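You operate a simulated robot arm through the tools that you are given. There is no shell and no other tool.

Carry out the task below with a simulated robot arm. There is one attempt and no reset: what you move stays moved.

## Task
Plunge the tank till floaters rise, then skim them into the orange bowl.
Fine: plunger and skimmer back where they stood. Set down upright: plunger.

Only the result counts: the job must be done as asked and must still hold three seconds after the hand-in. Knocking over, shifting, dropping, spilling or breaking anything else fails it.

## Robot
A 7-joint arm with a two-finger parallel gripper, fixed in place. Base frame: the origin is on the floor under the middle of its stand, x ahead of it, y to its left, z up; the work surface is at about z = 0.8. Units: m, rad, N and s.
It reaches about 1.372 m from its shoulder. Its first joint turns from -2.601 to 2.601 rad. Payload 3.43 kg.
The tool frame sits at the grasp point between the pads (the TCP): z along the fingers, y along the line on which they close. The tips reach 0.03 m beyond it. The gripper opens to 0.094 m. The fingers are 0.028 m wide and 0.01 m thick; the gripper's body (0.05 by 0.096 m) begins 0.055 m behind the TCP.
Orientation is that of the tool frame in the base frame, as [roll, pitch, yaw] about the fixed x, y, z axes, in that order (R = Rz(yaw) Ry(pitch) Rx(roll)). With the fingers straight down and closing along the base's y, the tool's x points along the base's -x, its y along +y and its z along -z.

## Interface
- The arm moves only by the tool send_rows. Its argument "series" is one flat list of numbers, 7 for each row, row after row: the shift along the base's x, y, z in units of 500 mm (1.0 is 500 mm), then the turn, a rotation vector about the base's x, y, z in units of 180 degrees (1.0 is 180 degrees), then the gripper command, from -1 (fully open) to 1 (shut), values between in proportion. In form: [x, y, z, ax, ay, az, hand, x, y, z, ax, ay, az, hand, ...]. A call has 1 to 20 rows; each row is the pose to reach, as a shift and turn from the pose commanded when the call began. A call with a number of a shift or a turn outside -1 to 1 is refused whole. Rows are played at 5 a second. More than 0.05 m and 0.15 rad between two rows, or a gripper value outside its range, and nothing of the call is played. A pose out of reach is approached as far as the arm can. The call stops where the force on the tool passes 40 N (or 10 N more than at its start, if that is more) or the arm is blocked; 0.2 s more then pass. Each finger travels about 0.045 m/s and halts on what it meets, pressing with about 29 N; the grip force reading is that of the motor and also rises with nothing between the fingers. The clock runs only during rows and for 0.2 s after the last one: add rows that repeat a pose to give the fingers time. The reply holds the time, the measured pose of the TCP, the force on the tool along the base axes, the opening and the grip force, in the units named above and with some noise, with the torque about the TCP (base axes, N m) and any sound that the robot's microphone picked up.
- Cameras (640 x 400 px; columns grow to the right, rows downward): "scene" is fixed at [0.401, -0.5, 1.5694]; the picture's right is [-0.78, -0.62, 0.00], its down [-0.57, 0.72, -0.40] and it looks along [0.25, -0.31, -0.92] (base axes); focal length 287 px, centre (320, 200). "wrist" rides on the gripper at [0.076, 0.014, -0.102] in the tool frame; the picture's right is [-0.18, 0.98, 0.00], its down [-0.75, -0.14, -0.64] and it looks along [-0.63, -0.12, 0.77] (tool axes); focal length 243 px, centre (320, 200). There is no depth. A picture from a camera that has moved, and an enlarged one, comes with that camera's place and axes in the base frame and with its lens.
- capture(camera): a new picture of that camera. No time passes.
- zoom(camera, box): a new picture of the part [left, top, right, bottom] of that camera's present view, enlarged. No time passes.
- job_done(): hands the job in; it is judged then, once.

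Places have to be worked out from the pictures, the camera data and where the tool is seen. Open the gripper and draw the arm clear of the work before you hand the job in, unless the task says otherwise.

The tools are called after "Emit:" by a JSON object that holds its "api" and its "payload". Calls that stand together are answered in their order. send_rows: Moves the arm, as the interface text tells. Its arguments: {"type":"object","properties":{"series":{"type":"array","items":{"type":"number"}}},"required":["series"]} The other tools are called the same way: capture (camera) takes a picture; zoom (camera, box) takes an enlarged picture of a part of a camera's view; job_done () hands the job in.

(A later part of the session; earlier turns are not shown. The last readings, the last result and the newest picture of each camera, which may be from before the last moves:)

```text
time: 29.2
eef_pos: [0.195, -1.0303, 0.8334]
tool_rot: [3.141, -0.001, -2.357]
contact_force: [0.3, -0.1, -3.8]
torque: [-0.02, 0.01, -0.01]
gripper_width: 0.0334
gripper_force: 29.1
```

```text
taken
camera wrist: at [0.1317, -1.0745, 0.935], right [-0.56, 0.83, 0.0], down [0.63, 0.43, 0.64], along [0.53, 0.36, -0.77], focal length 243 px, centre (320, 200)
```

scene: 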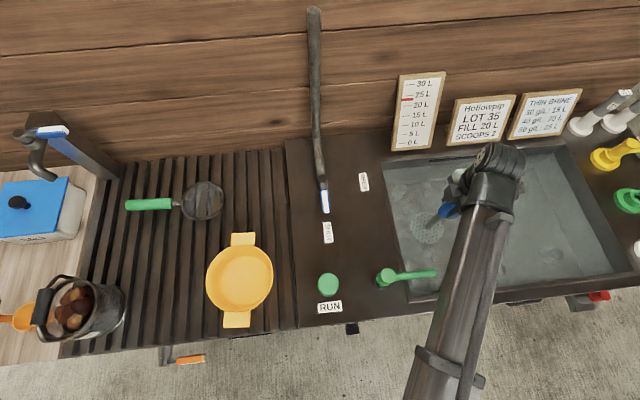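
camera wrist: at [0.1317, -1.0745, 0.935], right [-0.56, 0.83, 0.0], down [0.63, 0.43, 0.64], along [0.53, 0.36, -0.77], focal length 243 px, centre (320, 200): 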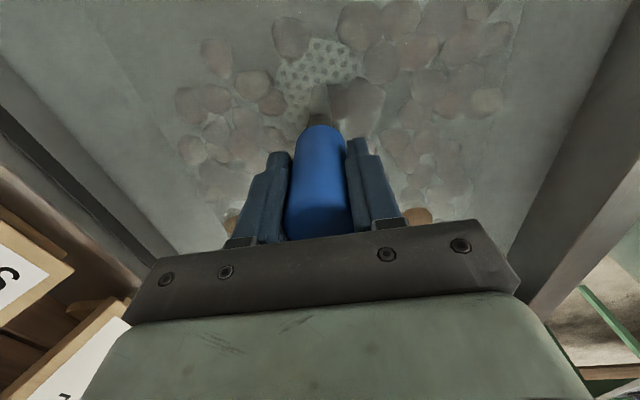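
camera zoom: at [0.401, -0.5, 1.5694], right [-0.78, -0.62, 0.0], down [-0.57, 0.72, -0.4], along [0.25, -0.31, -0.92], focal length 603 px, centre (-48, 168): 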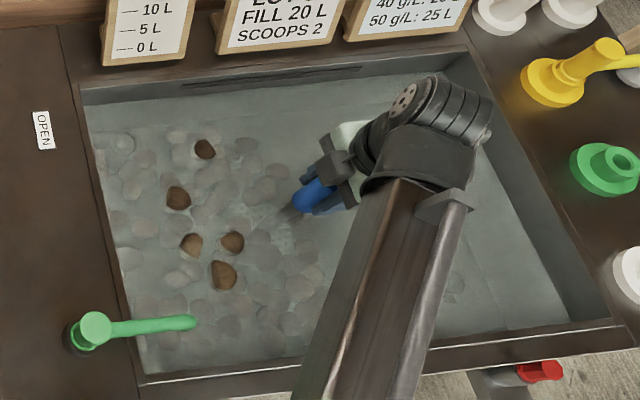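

Still the same five floaters after extra strokes, and nothing floats over the disc here. I lift the plunger straight out and let it drain above the tank.

Emit:
{"api": "send_rows", "payload": {"series": [0, 0, 0.05, 0, 0, 0, 1, 0, 0, 0.1, 0, 0, 0, 1, 0, 0, 0.16, 0, 0, 0, 1, 0, 0, 0.22, 0, 0, 0, 1, 0, 0, 0.3, 0, 0, 0, 1, 0, 0, 0.38, 0, 0, 0, 1, 0, 0, 0.46, 0, 0, 0, 1, 0, 0, 0.54, 0, 0, 0, 1, 0, 0, 0.62, 0, 0, 0, 1, 0, 0, 0.7, 0, 0, 0, 1, 0, 0, 0.72, 0, 0, 0, 1, 0, 0, 0.72, 0, 0, 0, 1, 0, 0, 0.72, 0, 0, 0, 1, 0, 0, 0.72, 0, 0, 0, 1]}}

Emit:
{"api": "capture", "payload": {"camera": "scene"}}

Emit:
{"api": "capture", "payload": {"camera": "wrist"}}

```text
time: 32.2
eef_pos: [0.1957, -1.0319, 1.1922]
tool_rot: [-3.141, 0.002, -2.357]
contact_force: [-0.3, -0.1, -4.4]
torque: [0.01, -0.03, -0.02]
gripper_width: 0.0332
gripper_force: 29.1
```

```text
taken
```

scene: 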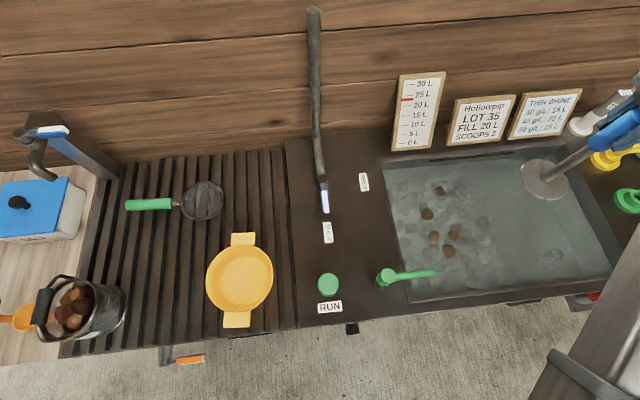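

```text
taken
camera wrist: at [0.1313, -1.0765, 1.2947], right [-0.56, 0.83, 0.0], down [0.63, 0.43, 0.64], along [0.53, 0.36, -0.77], focal length 243 px, centre (320, 200)
```

wrist: 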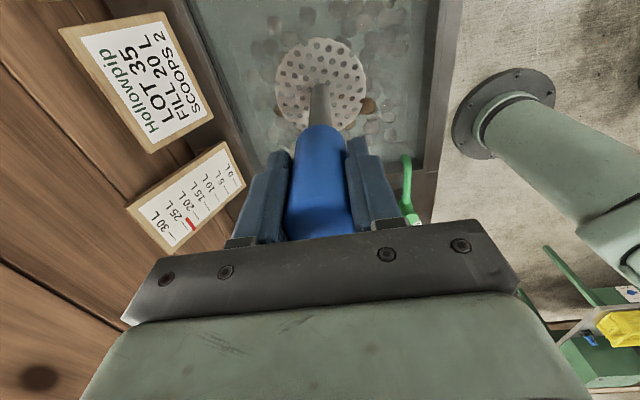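

Emit:
{"api": "zoom", "payload": {"camera": "scene", "box": [380, 140, 580, 300]}}

Emit:
{"api": "zoom", "payload": {"camera": "scene", "box": [480, 150, 640, 310]}}

```text
2.50 times, centred on (480, 220) of scene
camera zoom: at [0.401, -0.5, 1.5694], right [-0.78, -0.62, 0.0], down [-0.57, 0.72, -0.4], along [0.25, -0.31, -0.92], focal length 716 px, centre (-80, 150)
```

zoom: 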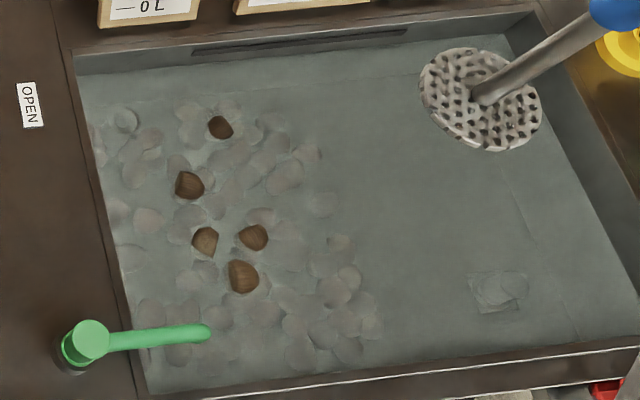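

```text
2.50 times, centred on (560, 230) of scene
camera zoom: at [0.401, -0.5, 1.5694], right [-0.78, -0.62, 0.0], down [-0.57, 0.72, -0.4], along [0.25, -0.31, -0.92], focal length 716 px, centre (-280, 125)
```

zoom: 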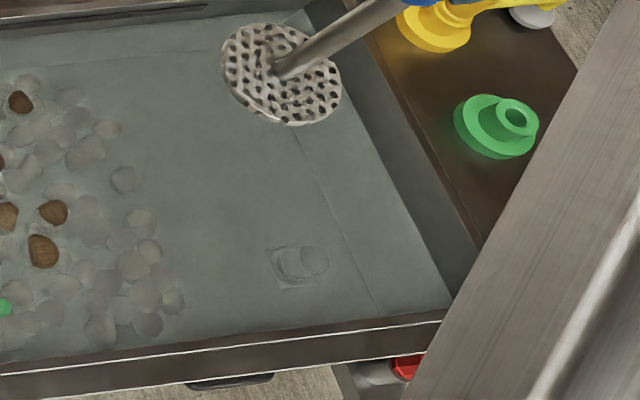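

The whole tank is now visible: exactly five floaters, all between R 0.43–0.49 and F 0.79–0.98. I carry the plunger back along the bench towards its spot.

Emit:
{"api": "send_rows", "payload": {"series": [0.05, 0.05, 0, 0, 0, 0, 1, 0.113, 0.113, 0, 0, 0, 0, 1, 0.179, 0.179, 0, 0, 0, 0, 1, 0.245, 0.245, 0, 0, 0, 0, 1, 0.311, 0.311, 0, 0, 0, 0, 1, 0.377, 0.377, 0, 0, 0, 0, 1, 0.443, 0.443, 0, 0, 0, 0, 1, 0.509, 0.509, 0, 0, 0, 0, 1, 0.575, 0.575, 0, 0, 0, 0, 1, 0.641, 0.641, 0, 0, 0, 0, 1, 0.707, 0.707, 0, 0, 0, 0, 1, 0.773, 0.773, 0, 0, 0, 0, 1, 0.839, 0.839, 0, 0, 0, 0, 1, 0.89, 0.89, 0, 0, 0, 0, 1, 0.91, 0.91, 0, 0, 0, 0, 1, 0.91, 0.91, 0, 0, 0, 0, 1]}}

Emit:
{"api": "capture", "payload": {"camera": "scene"}}

```text
time: 35.6
eef_pos: [0.6502, -0.577, 1.1894]
tool_rot: [3.14, 0.0, -2.355]
contact_force: [0.5, -0.3, -4.7]
torque: [-0.01, -0.01, -0.02]
gripper_width: 0.0333
gripper_force: 29.2
```

```text
taken
```

scene: 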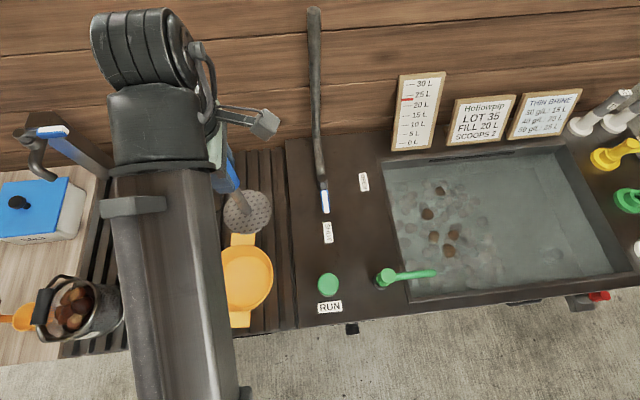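

The path is clear; I move forward over the original spot and lower to just above the board.

Emit:
{"api": "send_rows", "payload": {"series": [0.05, -0.05, 0, 0, 0, 0, 1, 0.11, -0.11, 0, 0, 0, 0, 1, 0.16, -0.16, 0, 0, 0, 0, 1, 0.171, -0.17, -0.04, 0, 0, 0, 1, 0.171, -0.17, -0.12, 0, 0, 0, 1, 0.171, -0.17, -0.2, 0, 0, 0, 1, 0.171, -0.17, -0.28, 0, 0, 0, 1, 0.171, -0.17, -0.34, 0, 0, 0, 1, 0.171, -0.17, -0.38, 0, 0, 0, 1, 0.171, -0.17, -0.404, 0, 0, 0, 1, 0.171, -0.17, -0.412, 0, 0, 0, 1, 0.171, -0.17, -0.412, 0, 0, 0, 1]}}

Emit:
{"api": "capture", "payload": {"camera": "wrist"}}

Emit:
{"api": "zoom", "payload": {"camera": "scene", "box": [200, 120, 300, 220]}}

```text
time: 38.2
eef_pos: [0.7358, -0.6619, 0.9856]
tool_rot: [3.141, 0.001, -2.355]
contact_force: [-0.2, 0.2, -4.0]
torque: [-0.01, 0.0, 0.01]
gripper_width: 0.0334
gripper_force: 28.8
```

```text
taken
camera wrist: at [0.6715, -0.7061, 1.0874], right [-0.56, 0.83, 0.0], down [0.63, 0.43, 0.64], along [0.53, 0.36, -0.77], focal length 243 px, centre (320, 200)
```

wrist: 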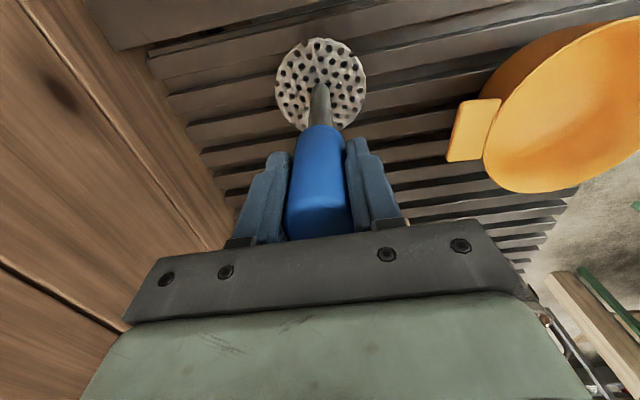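

```text
4.00 times, centred on (250, 170) of scene
camera zoom: at [0.401, -0.5, 1.5694], right [-0.78, -0.62, 0.0], down [-0.57, 0.72, -0.4], along [0.25, -0.31, -0.92], focal length 1146 px, centre (600, 320)
```

zoom: 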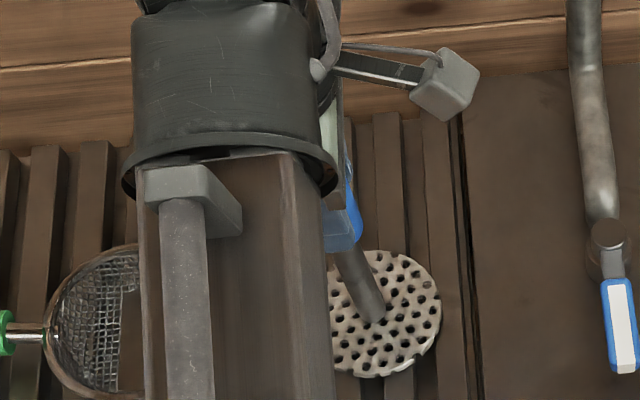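

Compared with the pick-up view the disc sits ~3–4 mm too far in +R; I correct that and lower the last 5 mm while watching the weight come off.

Emit:
{"api": "send_rows", "payload": {"series": [0.005, 0.005, 0, 0, 0, 0, 1, 0.005, 0.005, -0.004, 0, 0, 0, 1, 0.005, 0.005, -0.008, 0, 0, 0, 1, 0.005, 0.005, -0.01, 0, 0, 0, 1, 0.005, 0.005, -0.01, 0, 0, 0, 1]}}

Emit:
{"api": "zoom", "payload": {"camera": "scene", "box": [200, 120, 300, 220]}}

```text
time: 39.4
eef_pos: [0.7388, -0.6594, 0.9813]
tool_rot: [-3.14, 0.001, -2.357]
contact_force: [0.2, -2.5, 6.2]
torque: [-0.42, 0.4, 0.03]
gripper_width: 0.0337
gripper_force: 28.7
```

```text
4.00 times, centred on (250, 170) of scene
camera zoom: at [0.401, -0.5, 1.5694], right [-0.78, -0.62, 0.0], down [-0.57, 0.72, -0.4], along [0.25, -0.31, -0.92], focal length 1146 px, centre (600, 320)
```

zoom: 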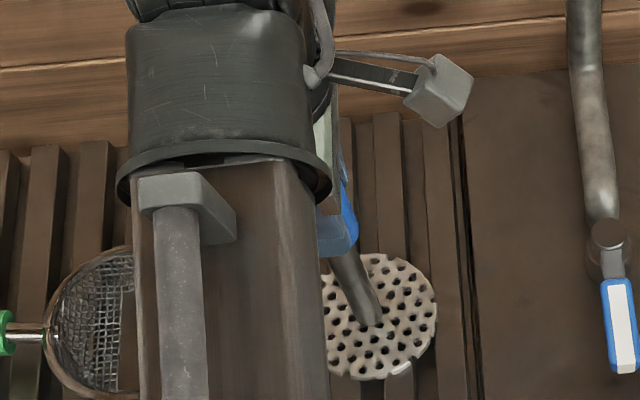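

The disc now stands on the board (force turned to +6 N) within ~1–2 mm of its old place. I ease off the pressure by half a millimetre and open the fingers.

Emit:
{"api": "send_rows", "payload": {"series": [0, 0, 0.001, 0, 0, 0, 1, 0, 0, 0.001, 0, 0, 0, 0.2, 0, 0, 0.001, 0, 0, 0, -0.4, 0, 0, 0.001, 0, 0, 0, -1, 0, 0, 0.001, 0, 0, 0, -1, 0, 0, 0.001, 0, 0, 0, -1, 0, 0, 0.001, 0, 0, 0, -1]}}

Emit:
{"api": "capture", "payload": {"camera": "wrist"}}

Emit:
{"api": "zoom", "payload": {"camera": "scene", "box": [200, 120, 300, 220]}}

```text
time: 41.0
eef_pos: [0.7374, -0.6584, 0.9803]
tool_rot: [3.141, -0.001, -2.355]
contact_force: [0.1, 0.1, 0.6]
torque: [0.01, 0.02, 0.01]
gripper_width: 0.0939
gripper_force: 0.1
```

```text
taken
camera wrist: at [0.674, -0.7029, 1.083], right [-0.56, 0.83, 0.0], down [0.63, 0.43, 0.64], along [0.53, 0.36, -0.77], focal length 243 px, centre (320, 200)
```

wrist: 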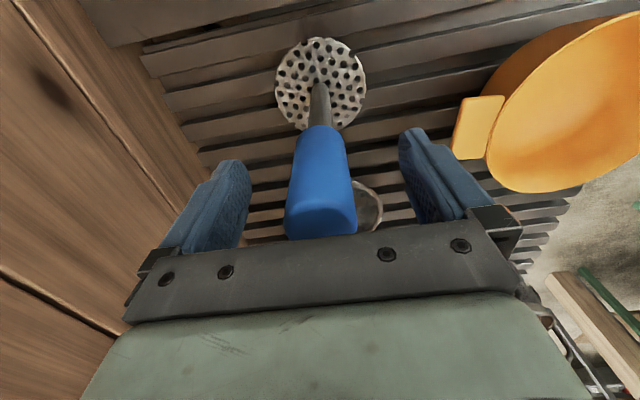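

```text
4.00 times, centred on (250, 170) of scene
camera zoom: at [0.401, -0.5, 1.5694], right [-0.78, -0.62, 0.0], down [-0.57, 0.72, -0.4], along [0.25, -0.31, -0.92], focal length 1146 px, centre (600, 320)
```

zoom: 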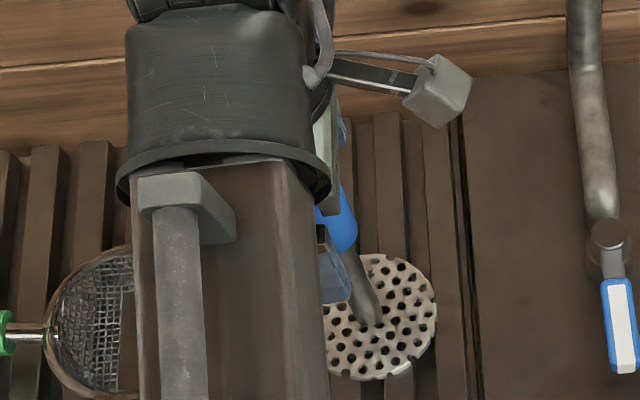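

The plunger stands upright where it was. I rise clear, and before taking the skimmer I will check with the empty hand whether a tilted dumping pose over the bowl is within reach.

Emit:
{"api": "send_rows", "payload": {"series": [0, 0, 0.04, 0, 0, 0, -1, 0, 0, 0.12, 0, 0, 0, -1, 0, 0, 0.2, 0, 0, 0, -1, 0, 0, 0.28, 0, 0, 0, -1, 0, 0, 0.36, 0, 0, 0, -1, 0, 0, 0.42, 0, 0, 0, -1, 0.03, 0.09, 0.42, 0, 0, 0, -1, 0.06, 0.18, 0.42, 0, 0, 0, -1, 0.06, 0.26, 0.42, 0, 0, 0, -1, 0.06, 0.3, 0.42, 0, 0, 0, -1, 0.06, 0.3, 0.42, 0, 0, 0, -1]}}

Emit:
{"api": "zoom", "payload": {"camera": "scene", "box": [200, 120, 300, 220]}}

Emit:
{"api": "capture", "payload": {"camera": "wrist"}}

```text
time: 43.4
eef_pos: [0.7686, -0.5103, 1.1935]
tool_rot: [3.141, 0.0, -2.356]
contact_force: [-0.4, -0.2, 0.9]
torque: [-0.04, -0.03, 0.0]
gripper_width: 0.0941
gripper_force: 0.0
```

```text
4.00 times, centred on (250, 170) of scene
camera zoom: at [0.401, -0.5, 1.5694], right [-0.78, -0.62, 0.0], down [-0.57, 0.72, -0.4], along [0.25, -0.31, -0.92], focal length 1146 px, centre (600, 320)
```

zoom: 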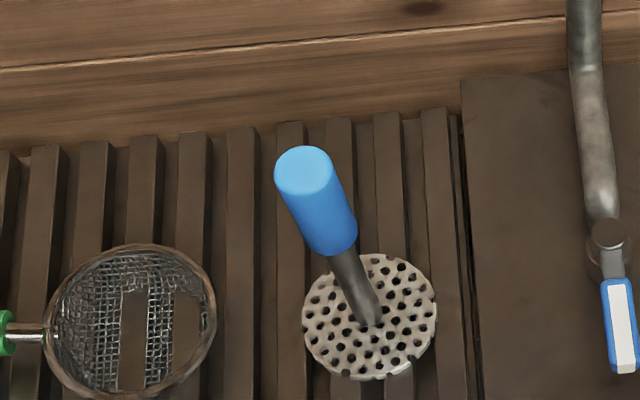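

```text
taken
camera wrist: at [0.7041, -0.5533, 1.2959], right [-0.56, 0.83, 0.0], down [0.63, 0.43, 0.64], along [0.53, 0.36, -0.77], focal length 243 px, centre (320, 200)
```

wrist: 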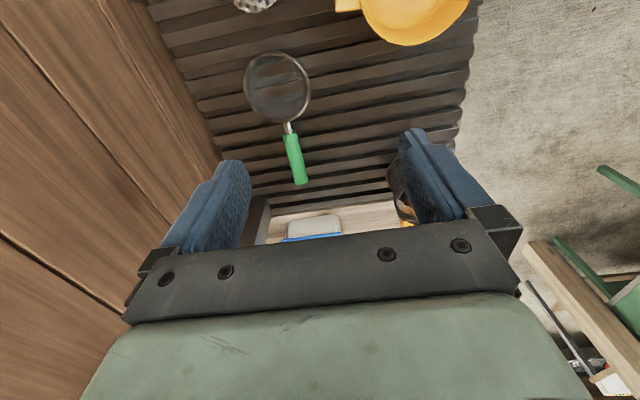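

The plunger's place matches the original within ~2 mm. Now a dry test of the dumping tilt (nose-down about the bench's forward axis) in free air above the bowl area.

Emit:
{"api": "send_rows", "payload": {"series": [0, 0, 0, 0.0314, -0.0314, 0, -1, 0, 0, 0, 0.0628, -0.0628, 0, -1, 0, 0, 0, 0.0942, -0.0942, 0, -1, 0, 0, 0, 0.1256, -0.1256, 0, -1, 0, 0, 0, 0.157, -0.157, 0, -1, 0, 0, 0, 0.1884, -0.1884, 0, -1, 0, 0, 0, 0.2198, -0.2198, 0, -1, 0, 0, 0, 0.25, -0.25, 0, -1, 0, 0, 0, 0.25, -0.25, 0, -1]}}

Emit:
{"api": "capture", "payload": {"camera": "scene"}}

```text
time: 45.4
eef_pos: [0.7676, -0.5092, 1.1904]
tool_rot: [-3.141, 1.113, -2.356]
contact_force: [0.4, -0.2, -0.3]
torque: [-0.01, 0.04, 0.0]
gripper_width: 0.0939
gripper_force: 0.1
```

```text
taken
```

scene: 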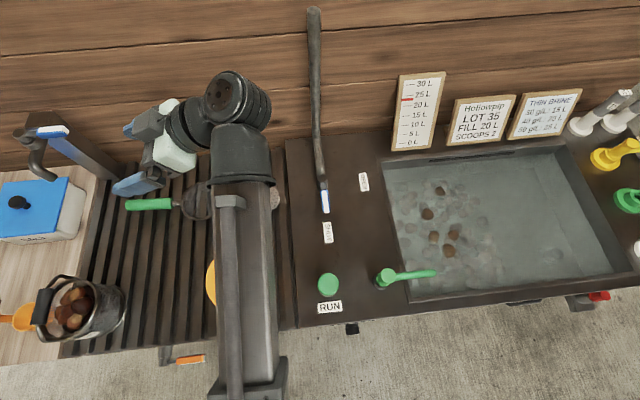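

The tilt is reachable there. Now I test moving this tilted pose in over the bowl and lower.

Emit:
{"api": "send_rows", "payload": {"series": [-0.05, 0.05, -0.04, 0, 0, 0, -1, -0.1, 0.1, -0.1, 0, 0, 0, -1, -0.15, 0.15, -0.16, 0, 0, 0, -1, -0.199, 0.199, -0.2, 0, 0, 0, -1, -0.199, 0.199, -0.24, 0, 0, 0, -1, -0.199, 0.199, -0.24, 0, 0, 0, -1]}}

Emit:
{"api": "capture", "payload": {"camera": "scene"}}

Emit:
{"api": "capture", "payload": {"camera": "wrist"}}

```text
time: 46.8
eef_pos: [0.6676, -0.4084, 1.0729]
tool_rot: [-3.141, 1.11, -2.356]
contact_force: [0.2, -0.6, 0.2]
torque: [-0.02, 0.01, 0.0]
gripper_width: 0.0942
gripper_force: 0.1
```

```text
taken
```

scene: 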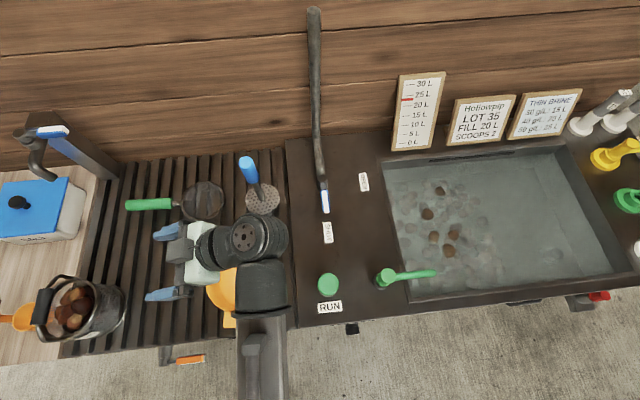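

```text
taken
camera wrist: at [0.5687, -0.4881, 1.0498], right [-0.64, 0.75, 0.16], down [-0.07, -0.27, 0.96], along [0.77, 0.6, 0.22], focal length 243 px, centre (320, 200)
```

wrist: 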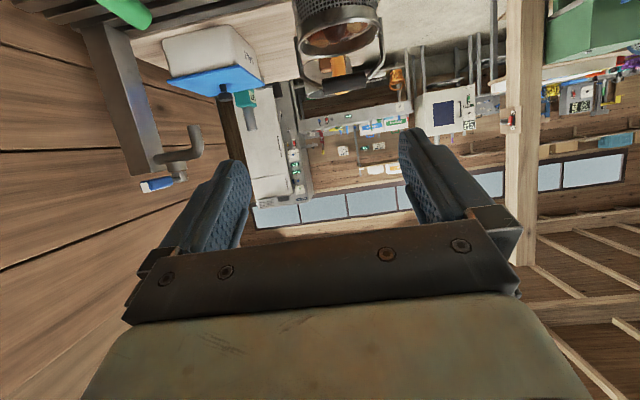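

The dumping pose over the bowl is reachable at 64°. I check quickly if it can tilt further to ~95°, in case the pips stick in the dish.

Emit:
{"api": "send_rows", "payload": {"series": [-0.02, -0.02, 0.02, 0.03, -0.03, 0, -1, -0.04, -0.04, 0.04, 0.06, -0.06, 0, -1, -0.06, -0.06, 0.06, 0.09, -0.09, 0, -1, -0.08, -0.08, 0.06, 0.12, -0.12, 0, -1, -0.08, -0.08, 0.06, 0.12, -0.12, 0, -1]}}

Emit:
{"api": "capture", "payload": {"camera": "scene"}}

```text
time: 48.0
eef_pos: [0.6284, -0.4494, 1.1019]
tool_rot: [0.005, 1.497, 0.787]
contact_force: [0.1, 0.2, 0.2]
torque: [0.0, 0.05, 0.0]
gripper_width: 0.094
gripper_force: 0.1
```

```text
taken
```

scene: 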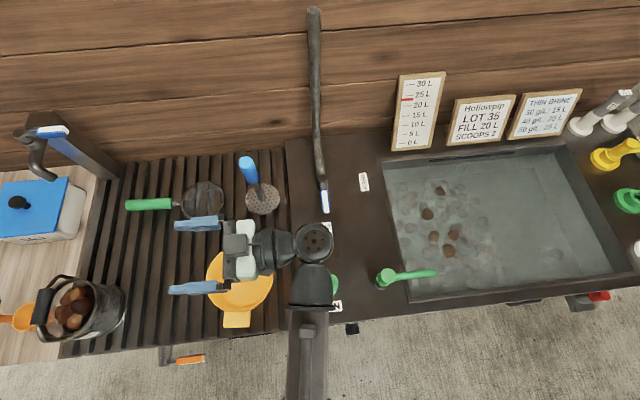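

The full dumping tilt works too. I untilt while moving over the skimmer's handle (about R −0.37, F 0.997) at a safe height, then look at it from above.

Emit:
{"api": "send_rows", "payload": {"series": [0.03, 0, 0.06, -0.0308, 0.0308, 0, -1, 0.08, 0.001, 0.12, -0.0616, 0.0616, 0, -1, 0.14, 0.002, 0.17, -0.0925, 0.0925, 0, -1, 0.2, 0.003, 0.2, -0.1233, 0.1233, 0, -1, 0.26, 0.004, 0.2, -0.1542, 0.1542, 0, -1, 0.32, 0.005, 0.2, -0.185, 0.185, 0, -1, 0.38, 0.006, 0.2, -0.2158, 0.2158, 0, -1, 0.44, 0.007, 0.2, -0.2467, 0.2467, 0, -1, 0.5, 0.008, 0.2, -0.2775, 0.2775, 0, -1, 0.56, 0.009, 0.2, -0.3083, 0.3083, 0, -1, 0.62, 0.011, 0.2, -0.3392, 0.3392, 0, -1, 0.673, 0.0124, 0.2, -0.37, 0.37, 0, -1, 0.673, 0.0124, 0.2, -0.37, 0.37, 0, -1]}}

Emit:
{"api": "capture", "payload": {"camera": "wrist"}}

Emit:
{"api": "capture", "payload": {"camera": "scene"}}

```text
time: 50.8
eef_pos: [0.9651, -0.4438, 1.2003]
tool_rot: [-3.14, -0.003, -2.355]
contact_force: [0.1, 0.3, 0.6]
torque: [0.02, 0.04, -0.01]
gripper_width: 0.0941
gripper_force: 0.1
```

```text
taken
camera wrist: at [0.9017, -0.4879, 1.3027], right [-0.56, 0.83, 0.0], down [0.63, 0.43, 0.64], along [0.53, 0.36, -0.77], focal length 243 px, centre (320, 200)
```

wrist: 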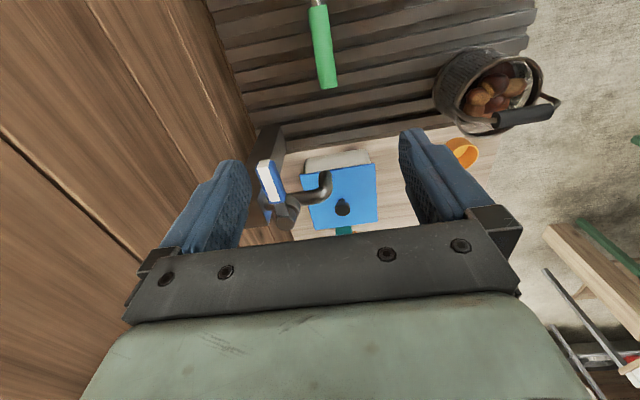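

```text
taken
```

scene: 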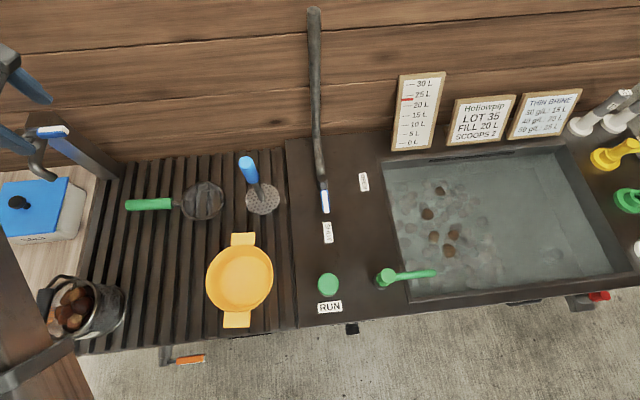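

I zoom in on the skimmer from both cameras to fix the handle's line and height.

Emit:
{"api": "zoom", "payload": {"camera": "wrist", "box": [270, 0, 370, 110]}}

Emit:
{"api": "zoom", "payload": {"camera": "scene", "box": [115, 165, 245, 235]}}

```text
3.64 times, centred on (320, 55) of wrist
camera zoom: at [0.9017, -0.4879, 1.3027], right [-0.56, 0.83, 0.0], down [0.63, 0.43, 0.64], along [0.53, 0.36, -0.77], focal length 882 px, centre (320, 727)
```

zoom: 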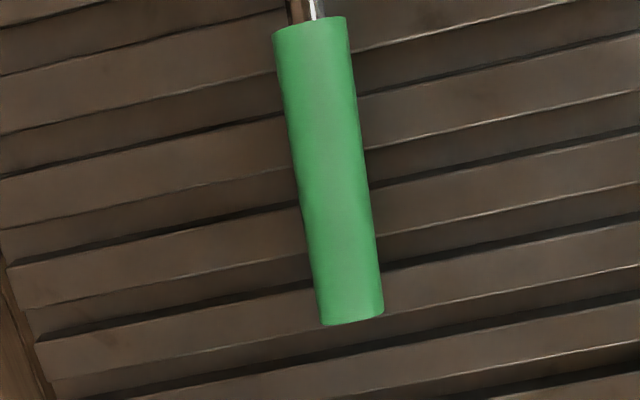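

```text
4.92 times, centred on (180, 200) of scene
camera zoom: at [0.401, -0.5, 1.5694], right [-0.78, -0.62, 0.0], down [-0.57, 0.72, -0.4], along [0.25, -0.31, -0.92], focal length 1411 px, centre (1009, 200)
```

zoom: 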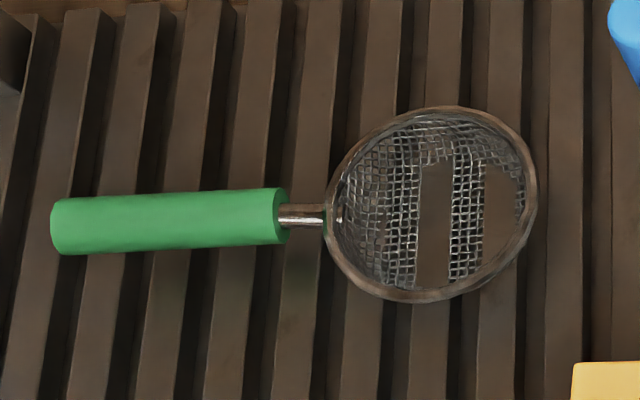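

Triangulation puts the handle axis at F≈0.991, R −0.417…−0.304, z≈0.84 (raised off the slats). I line up over R≈−0.38 and come down halfway for a check.

Emit:
{"api": "send_rows", "payload": {"series": [0.0058, 0.0228, -0.06, 0, 0, 0, -1, 0.0058, 0.0228, -0.14, 0, 0, 0, -1, 0.0058, 0.0228, -0.22, 0, 0, 0, -1, 0.0058, 0.0228, -0.3, 0, 0, 0, -1, 0.0058, 0.0228, -0.38, 0, 0, 0, -1, 0.0058, 0.0228, -0.46, 0, 0, 0, -1, 0.0058, 0.0228, -0.52, 0, 0, 0, -1, 0.0058, 0.0228, -0.54, 0, 0, 0, -1, 0.0058, 0.0228, -0.54, 0, 0, 0, -1]}}

Emit:
{"api": "capture", "payload": {"camera": "wrist"}}

Emit:
{"api": "zoom", "payload": {"camera": "scene", "box": [80, 140, 240, 240]}}

```text
time: 52.8
eef_pos: [0.9669, -0.4323, 0.9298]
tool_rot: [-3.142, 0.0, -2.356]
contact_force: [0.5, 0.2, 0.2]
torque: [-0.01, -0.01, -0.05]
gripper_width: 0.0941
gripper_force: 0.0
```

```text
taken
camera wrist: at [0.9038, -0.4756, 1.0325], right [-0.56, 0.83, 0.0], down [0.63, 0.43, 0.64], along [0.53, 0.36, -0.77], focal length 243 px, centre (320, 200)
```

wrist: 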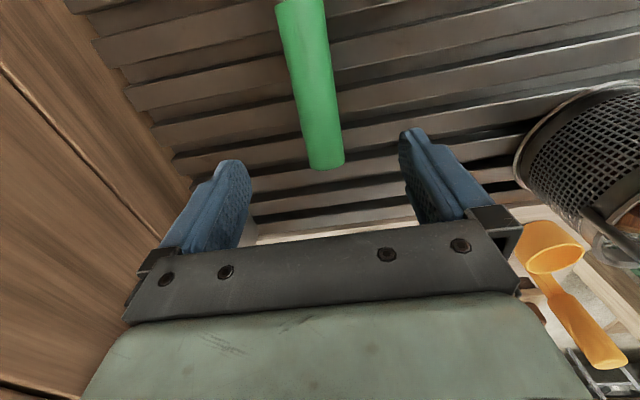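

```text
4.00 times, centred on (160, 190) of scene
camera zoom: at [0.401, -0.5, 1.5694], right [-0.78, -0.62, 0.0], down [-0.57, 0.72, -0.4], along [0.25, -0.31, -0.92], focal length 1146 px, centre (960, 240)
```

zoom: 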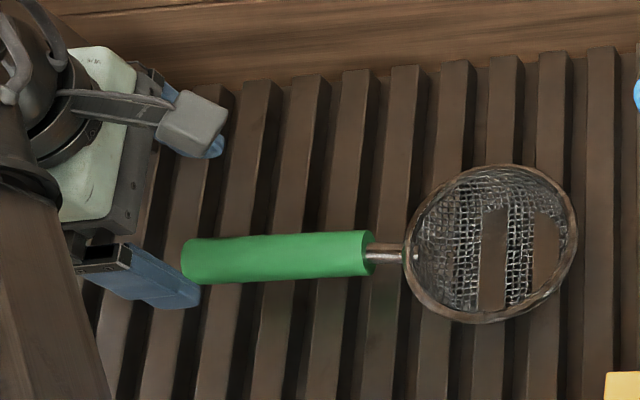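

Emit:
{"api": "zoom", "payload": {"camera": "wrist", "box": [250, 0, 390, 180]}}

```text
2.22 times, centred on (320, 90) of wrist
camera zoom: at [0.9038, -0.4756, 1.0325], right [-0.56, 0.83, 0.0], down [0.63, 0.43, 0.64], along [0.53, 0.36, -0.77], focal length 539 px, centre (320, 444)
```

zoom: 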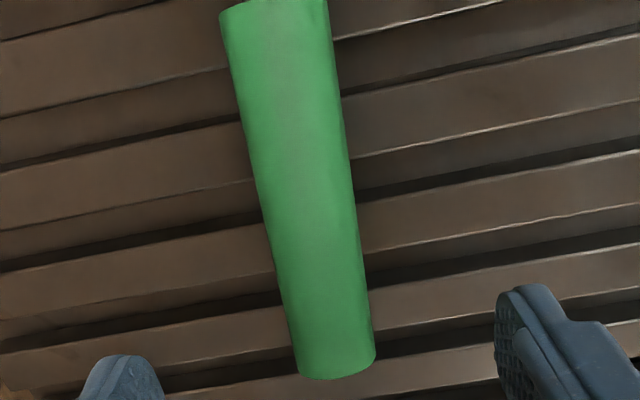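

The handle is centred between the fingers within 1 mm. I descend to z≈0.845 and check before closing.

Emit:
{"api": "send_rows", "payload": {"series": [0, 0, -0.05, 0, 0, 0, -1, 0, 0, -0.1, 0, 0, 0, -1, 0, 0, -0.14, 0, 0, 0, -1, 0, 0, -0.165, 0, 0, 0, -1, 0, 0, -0.172, 0, 0, 0, -1, 0, 0, -0.172, 0, 0, 0, -1]}}

Emit:
{"api": "capture", "payload": {"camera": "wrist"}}

Emit:
{"api": "zoom", "payload": {"camera": "scene", "box": [80, 140, 240, 240]}}

```text
time: 54.2
eef_pos: [0.9681, -0.4328, 0.8449]
tool_rot: [3.14, 0.001, -2.356]
contact_force: [0.3, 0.4, 0.2]
torque: [-0.04, 0.03, 0.03]
gripper_width: 0.094
gripper_force: 0.0
```

```text
taken
camera wrist: at [0.9036, -0.4769, 0.9471], right [-0.56, 0.83, 0.0], down [0.63, 0.43, 0.64], along [0.53, 0.36, -0.77], focal length 243 px, centre (320, 200)
```

wrist: 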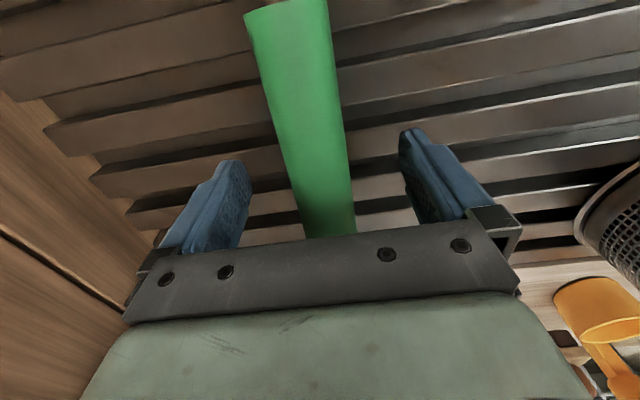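

```text
4.00 times, centred on (160, 190) of scene
camera zoom: at [0.401, -0.5, 1.5694], right [-0.78, -0.62, 0.0], down [-0.57, 0.72, -0.4], along [0.25, -0.31, -0.92], focal length 1146 px, centre (960, 240)
```

zoom: 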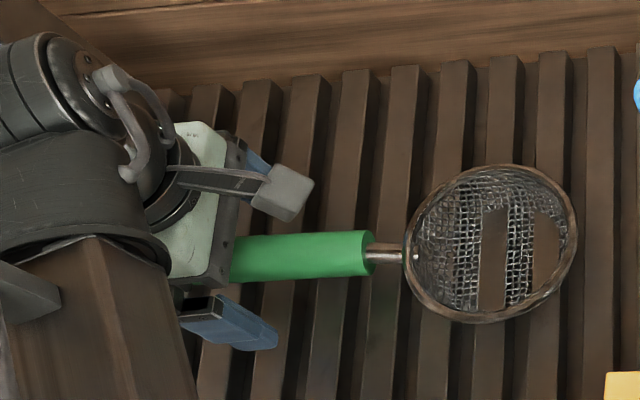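

Aligned at the handle (return pose noted: 0.969, −0.432, 0.845). I close the gripper.

Emit:
{"api": "send_rows", "payload": {"series": [0, 0, 0, 0, 0, 0, 1, 0, 0, 0, 0, 0, 0, 1, 0, 0, 0, 0, 0, 0, 1, 0, 0, 0, 0, 0, 0, 1, 0, 0, 0, 0, 0, 0, 1, 0, 0, 0, 0, 0, 0, 1]}}

Emit:
{"api": "capture", "payload": {"camera": "wrist"}}

Emit:
{"api": "zoom", "payload": {"camera": "scene", "box": [80, 140, 240, 240]}}

```text
time: 55.6
eef_pos: [0.9676, -0.4331, 0.8449]
tool_rot: [3.141, 0.002, -2.354]
contact_force: [-0.4, 1.2, 0.4]
torque: [0.01, -0.06, -0.06]
gripper_width: 0.0357
gripper_force: 29.2
```

```text
taken
camera wrist: at [0.9037, -0.4768, 0.9473], right [-0.56, 0.83, 0.0], down [0.63, 0.43, 0.64], along [0.53, 0.36, -0.77], focal length 243 px, centre (320, 200)
```

wrist: 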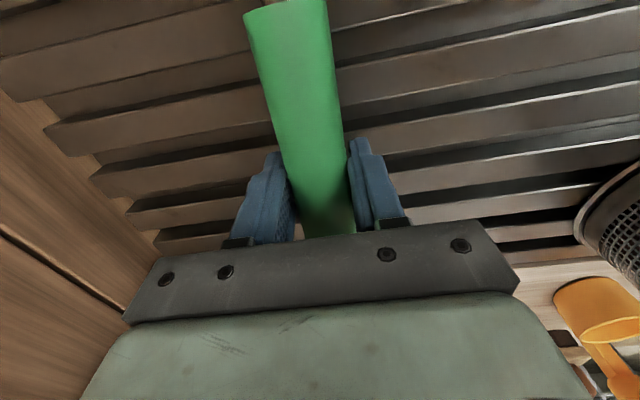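

```text
4.00 times, centred on (160, 190) of scene
camera zoom: at [0.401, -0.5, 1.5694], right [-0.78, -0.62, 0.0], down [-0.57, 0.72, -0.4], along [0.25, -0.31, -0.92], focal length 1146 px, centre (960, 240)
```

zoom: 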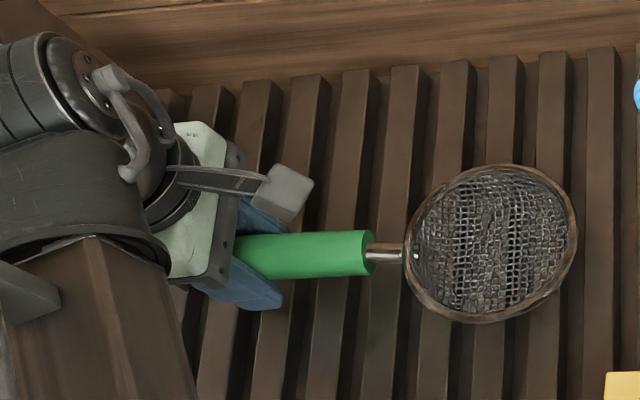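

Gripped at width 0.036. I lift the skimmer and check that it hangs level in the grip.

Emit:
{"api": "send_rows", "payload": {"series": [0, 0, 0.02, 0, 0, 0, 1, 0, 0, 0.06, 0, 0, 0, 1, 0, 0, 0.14, 0, 0, 0, 1, 0, 0, 0.22, 0, 0, 0, 1, 0, 0, 0.3, 0, 0, 0, 1, 0, 0, 0.38, 0, 0, 0, 1, 0, 0, 0.46, 0, 0, 0, 1, 0, 0, 0.54, 0, 0, 0, 1, 0, 0, 0.54, 0, 0, 0, 1]}}

Emit:
{"api": "capture", "payload": {"camera": "wrist"}}

Emit:
{"api": "capture", "payload": {"camera": "scene"}}

```text
time: 57.6
eef_pos: [0.9702, -0.4317, 1.1158]
tool_rot: [3.141, 0.0, -2.357]
contact_force: [-0.4, -0.2, -1.0]
torque: [0.16, -0.13, 0.01]
gripper_width: 0.0355
gripper_force: 29.9
```

```text
taken
camera wrist: at [0.9052, -0.4753, 1.217], right [-0.56, 0.83, 0.0], down [0.63, 0.43, 0.64], along [0.53, 0.36, -0.77], focal length 243 px, centre (320, 200)
```

wrist: 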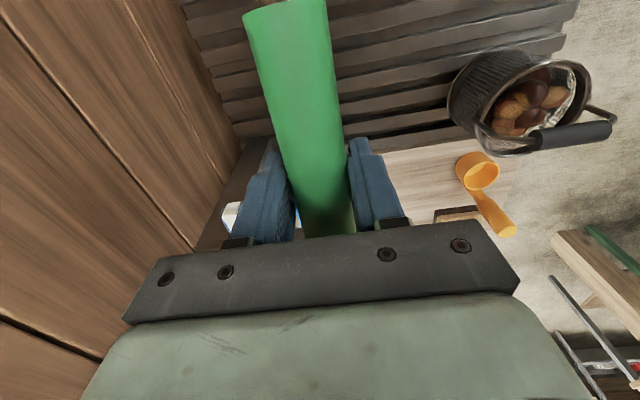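

```text
taken
```

scene: 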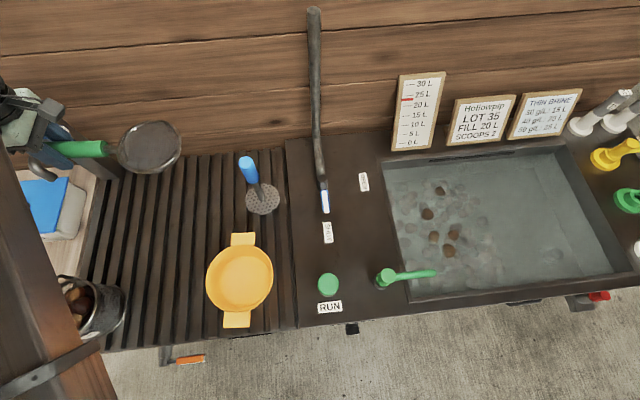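

The skimmer is firm in the grip (no droop, about 1–2 N). I zoom in on the dish to judge its depth.

Emit:
{"api": "zoom", "payload": {"camera": "scene", "box": [80, 100, 200, 190]}}

Emit:
{"api": "zoom", "payload": {"camera": "scene", "box": [370, 150, 480, 310]}}

```text
4.44 times, centred on (140, 145) of scene
camera zoom: at [0.401, -0.5, 1.5694], right [-0.78, -0.62, 0.0], down [-0.57, 0.72, -0.4], along [0.25, -0.31, -0.92], focal length 1274 px, centre (1120, 444)
```

zoom: 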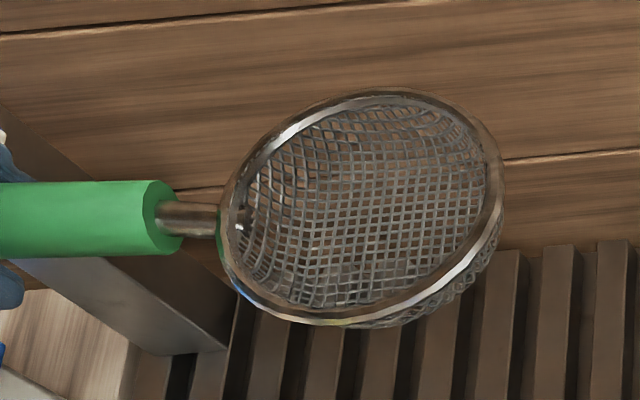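

```text
2.50 times, centred on (425, 230) of scene
camera zoom: at [0.401, -0.5, 1.5694], right [-0.78, -0.62, 0.0], down [-0.57, 0.72, -0.4], along [0.25, -0.31, -0.92], focal length 716 px, centre (58, 125)
```

zoom: 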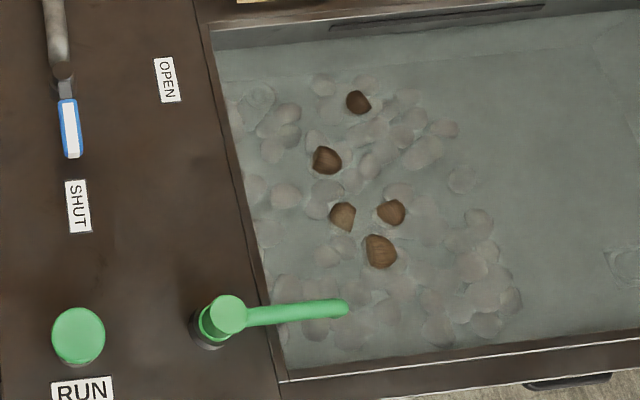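

The dish is about 12 cm wide and 3 cm deep. Plan: carry it over, tip it nose-down (opening toward +R) at the tank's left side and sweep toward +R, levelling under the floaters. First I cross at height, passing over the plunger with clearance.

Emit:
{"api": "send_rows", "payload": {"series": [-0.06, -0.03, 0.04, 0, 0, 0, 1, -0.13, -0.07, 0.08, 0, 0, 0, 1, -0.204, -0.112, 0.12, 0, 0, 0, 1, -0.278, -0.154, 0.12, 0, 0, 0, 1, -0.352, -0.196, 0.12, 0, 0, 0, 1, -0.426, -0.239, 0.12, 0, 0, 0, 1, -0.5, -0.281, 0.12, 0, 0, 0, 1, -0.574, -0.324, 0.12, 0, 0, 0, 1, -0.648, -0.366, 0.12, 0, 0, 0, 1, -0.7227, -0.4087, 0.12, 0, 0, 0, 1, -0.7227, -0.4087, 0.12, 0, 0, 0, 1]}}

Emit:
{"api": "capture", "payload": {"camera": "scene"}}

```text
time: 60.0
eef_pos: [0.607, -0.6368, 1.1748]
tool_rot: [-3.141, 0.0, -2.356]
contact_force: [-0.5, 0.6, -2.3]
torque: [0.14, -0.16, 0.01]
gripper_width: 0.0354
gripper_force: 29.4
```

```text
taken
```

scene: 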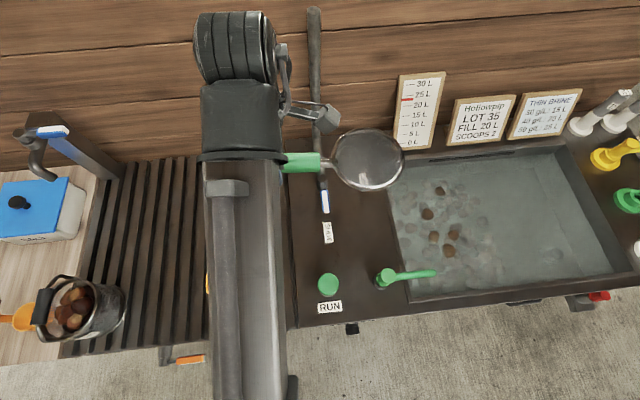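

Clear. I continue to the tank's left side and tip the skimmer 75° nose-down while still above the water.

Emit:
{"api": "send_rows", "payload": {"series": [-0.049, -0.039, 0, 0.0327, -0.0327, 0, 1, -0.097, -0.079, 0, 0.0655, -0.0655, 0, 1, -0.146, -0.118, -0.02, 0.0982, -0.0982, 0, 1, -0.195, -0.157, -0.04, 0.1309, -0.1309, 0, 1, -0.244, -0.196, -0.06, 0.1637, -0.1637, 0, 1, -0.292, -0.236, -0.08, 0.1964, -0.1964, 0, 1, -0.341, -0.275, -0.1, 0.2291, -0.2291, 0, 1, -0.39, -0.314, -0.13, 0.2619, -0.2619, 0, 1, -0.4384, -0.3535, -0.15, 0.2946, -0.2946, 0, 1, -0.4384, -0.3535, -0.15, 0.2946, -0.2946, 0, 1]}}

Emit:
{"api": "capture", "payload": {"camera": "scene"}}

Emit:
{"api": "capture", "payload": {"camera": "wrist"}}

```text
time: 62.2
eef_pos: [0.4482, -0.8011, 1.0891]
tool_rot: [-3.042, 1.313, -2.359]
contact_force: [0.0, 0.5, -2.2]
torque: [0.04, 0.05, 0.0]
gripper_width: 0.0356
gripper_force: 29.1
out of reach, approached as far as the arm can: row 3, 4, 5, 6, 7, 8, 9, 10
```

```text
taken
```

scene: 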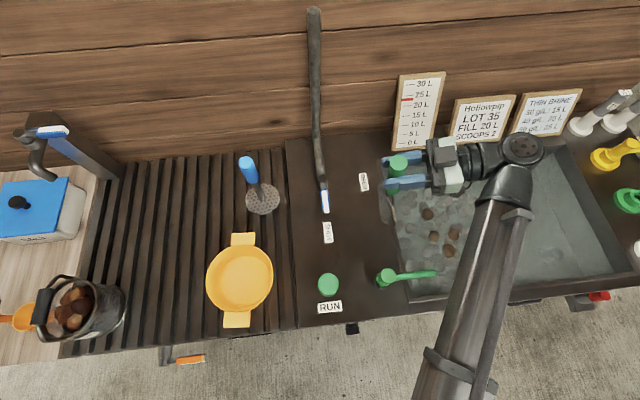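

```text
taken
camera wrist: at [0.3484, -0.8671, 1.0401], right [-0.59, 0.79, 0.15], down [-0.26, -0.36, 0.9], along [0.77, 0.49, 0.42], focal length 243 px, centre (320, 200)
```

wrist: 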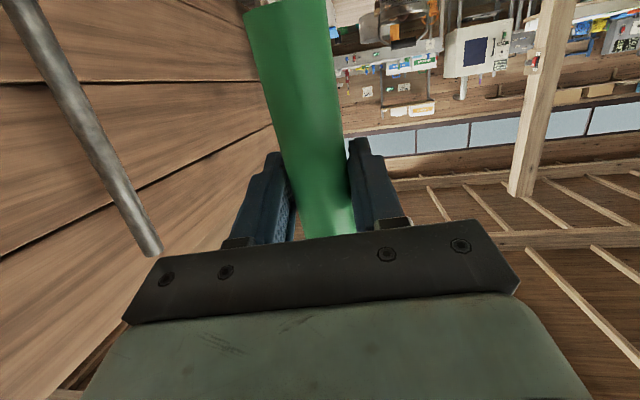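

This steep tilt with the head along +R is out of reach on this side. Better idea: turn the skimmer so its head points back to the robot (−F); then one sweep along R≈0.46 covers all five floaters and the arm leans naturally. I level it and move further out over the tank.

Emit:
{"api": "send_rows", "payload": {"series": [-0.005, -0.032, 0.04, -0.0276, 0.0314, 0.0021, 1, -0.01, -0.064, 0.08, -0.0552, 0.0629, 0.0042, 1, -0.014, -0.096, 0.11, -0.0829, 0.0943, 0.0062, 1, -0.019, -0.128, 0.14, -0.1105, 0.1258, 0.0083, 1, -0.024, -0.16, 0.16, -0.1381, 0.1572, 0.0104, 1, -0.029, -0.193, 0.18, -0.1657, 0.1886, 0.0125, 1, -0.034, -0.225, 0.2, -0.1933, 0.2201, 0.0146, 1, -0.038, -0.257, 0.2, -0.221, 0.2515, 0.0166, 1, -0.043, -0.289, 0.2, -0.2486, 0.283, 0.0187, 1, -0.048, -0.321, 0.2, -0.2762, 0.3144, 0.0208, 1, -0.048, -0.321, 0.2, -0.2762, 0.3144, 0.0208, 1]}}

Emit:
{"api": "capture", "payload": {"camera": "scene"}}

```text
time: 64.6
eef_pos: [0.4261, -0.9611, 1.1867]
tool_rot: [-3.139, -0.006, -2.356]
contact_force: [0.3, 0.8, -1.7]
torque: [0.16, -0.15, 0.01]
gripper_width: 0.0355
gripper_force: 28.6
out of reach, approached as far as the arm can: row 1, 2, 3, 4, 5, 6, 7
```

```text
taken
```

scene: 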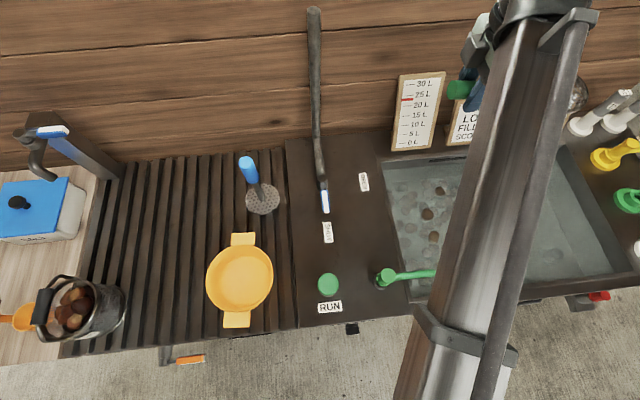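

Level again at T (R 0.38, F 0.98). Now I yaw by −90° so the head points toward the robot, watching for self-contact.

Emit:
{"api": "send_rows", "payload": {"series": [0, 0, 0, 0, 0, -0.0455, 1, 0, 0, 0, 0, 0, -0.091, 1, 0, 0, 0, 0, 0, -0.1365, 1, 0, 0, 0, 0, 0, -0.182, 1, 0, 0, 0, 0, 0, -0.2275, 1, 0, 0, 0, 0, 0, -0.273, 1, 0, 0, 0, 0, 0, -0.3185, 1, 0, 0, 0, 0, 0, -0.364, 1, 0, 0, 0, 0, 0, -0.4095, 1, 0, 0, 0, 0, 0, -0.455, 1, 0, 0, 0, 0, 0, -0.5, 1, 0, 0, 0, 0, 0, -0.5, 1]}}

Emit:
{"api": "capture", "payload": {"camera": "scene"}}

Emit:
{"api": "capture", "payload": {"camera": "wrist"}}

```text
time: 67.2
eef_pos: [0.4262, -0.9611, 1.1883]
tool_rot: [-3.14, -0.005, 2.355]
contact_force: [-0.7, 0.0, -1.9]
torque: [-0.14, -0.18, -0.03]
gripper_width: 0.0355
gripper_force: 29.3
```

```text
taken
```

scene: 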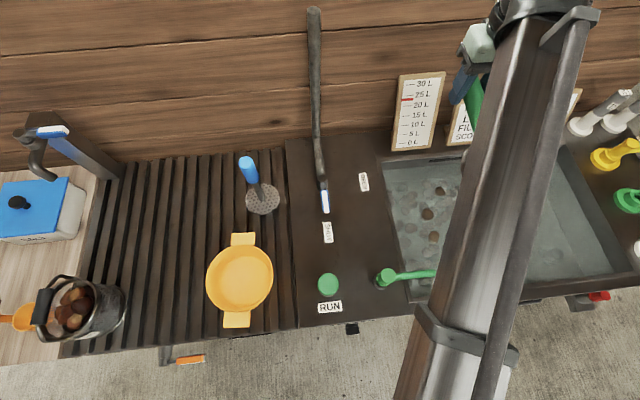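

```text
taken
camera wrist: at [0.3828, -0.8972, 1.2903], right [0.83, 0.56, 0.0], down [0.43, -0.63, 0.64], along [0.36, -0.53, -0.77], focal length 243 px, centre (320, 200)
```

wrist: 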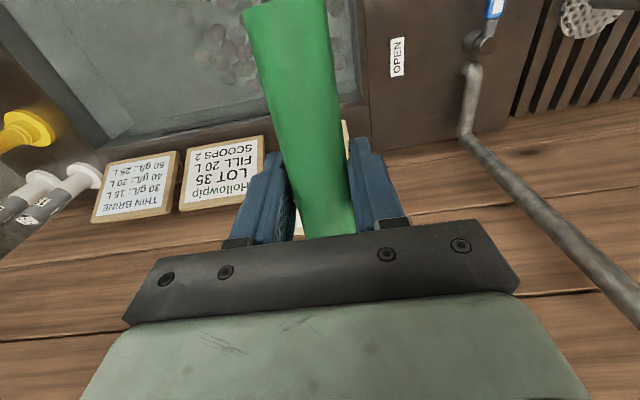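

Head now points to the robot with no self-contact. I move to R≈0.46, near the tank's back edge, and tip it 75° nose-down above the water behind the farthest floater.

Emit:
{"api": "send_rows", "payload": {"series": [0, -0.01, 0, -0.0295, -0.0295, 0, 1, 0.001, -0.03, 0, -0.0589, -0.0589, 0, 1, 0.002, -0.06, 0, -0.0884, -0.0884, 0, 1, 0.003, -0.09, -0.01, -0.1178, -0.1178, 0, 1, 0.004, -0.12, -0.03, -0.1473, -0.1473, 0, 1, 0.005, -0.15, -0.05, -0.1768, -0.1768, 0, 1, 0.006, -0.18, -0.07, -0.2062, -0.2062, 0, 1, 0.007, -0.205, -0.09, -0.2357, -0.2357, 0, 1, 0.007, -0.22, -0.11, -0.2651, -0.2651, 0, 1, 0.007, -0.2333, -0.12, -0.2946, -0.2946, 0, 1, 0.007, -0.2333, -0.12, -0.2946, -0.2946, 0, 1]}}

Emit:
{"api": "capture", "payload": {"camera": "scene"}}

Emit:
{"api": "capture", "payload": {"camera": "wrist"}}

```text
time: 69.6
eef_pos: [0.4282, -1.0778, 1.1286]
tool_rot: [-3.137, 1.307, 2.358]
contact_force: [-0.6, 0.7, -1.5]
torque: [-0.01, -0.01, 0.0]
gripper_width: 0.0353
gripper_force: 29.1
```

```text
taken
```

scene: 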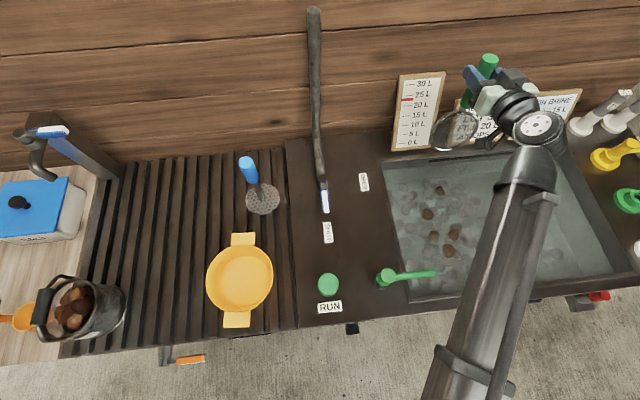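

```text
taken
camera wrist: at [0.3551, -0.9831, 1.0813], right [0.73, 0.66, 0.18], down [-0.4, 0.2, 0.89], along [0.55, -0.72, 0.41], focal length 243 px, centre (320, 200)
```

wrist: 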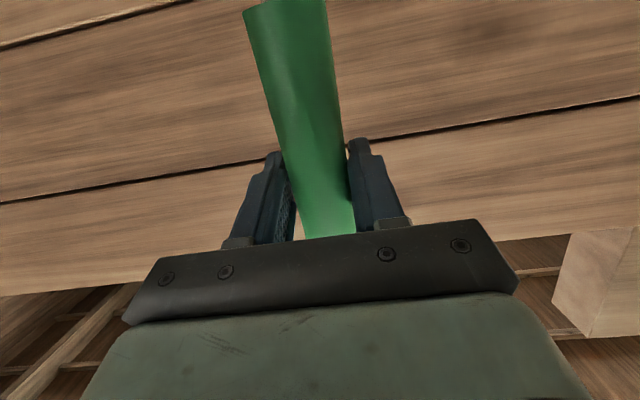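

The pose is reached with no contact, and all five floaters are visible. I zoom to compare head and floaters before lowering.

Emit:
{"api": "zoom", "payload": {"camera": "scene", "box": [380, 60, 560, 290]}}

```text
1.74 times, centred on (470, 175) of scene
camera zoom: at [0.401, -0.5, 1.5694], right [-0.78, -0.62, 0.0], down [-0.57, 0.72, -0.4], along [0.25, -0.31, -0.92], focal length 498 px, centre (59, 244)
```

zoom: 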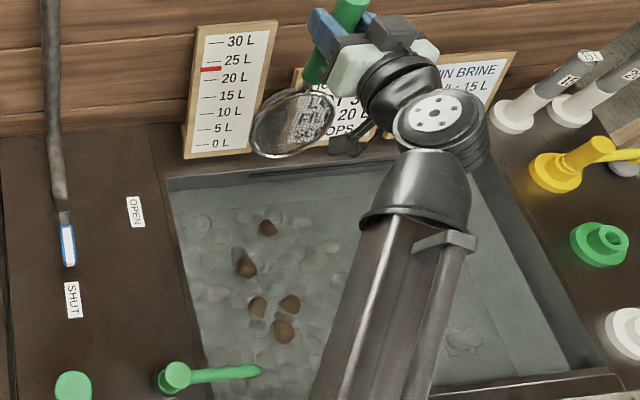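

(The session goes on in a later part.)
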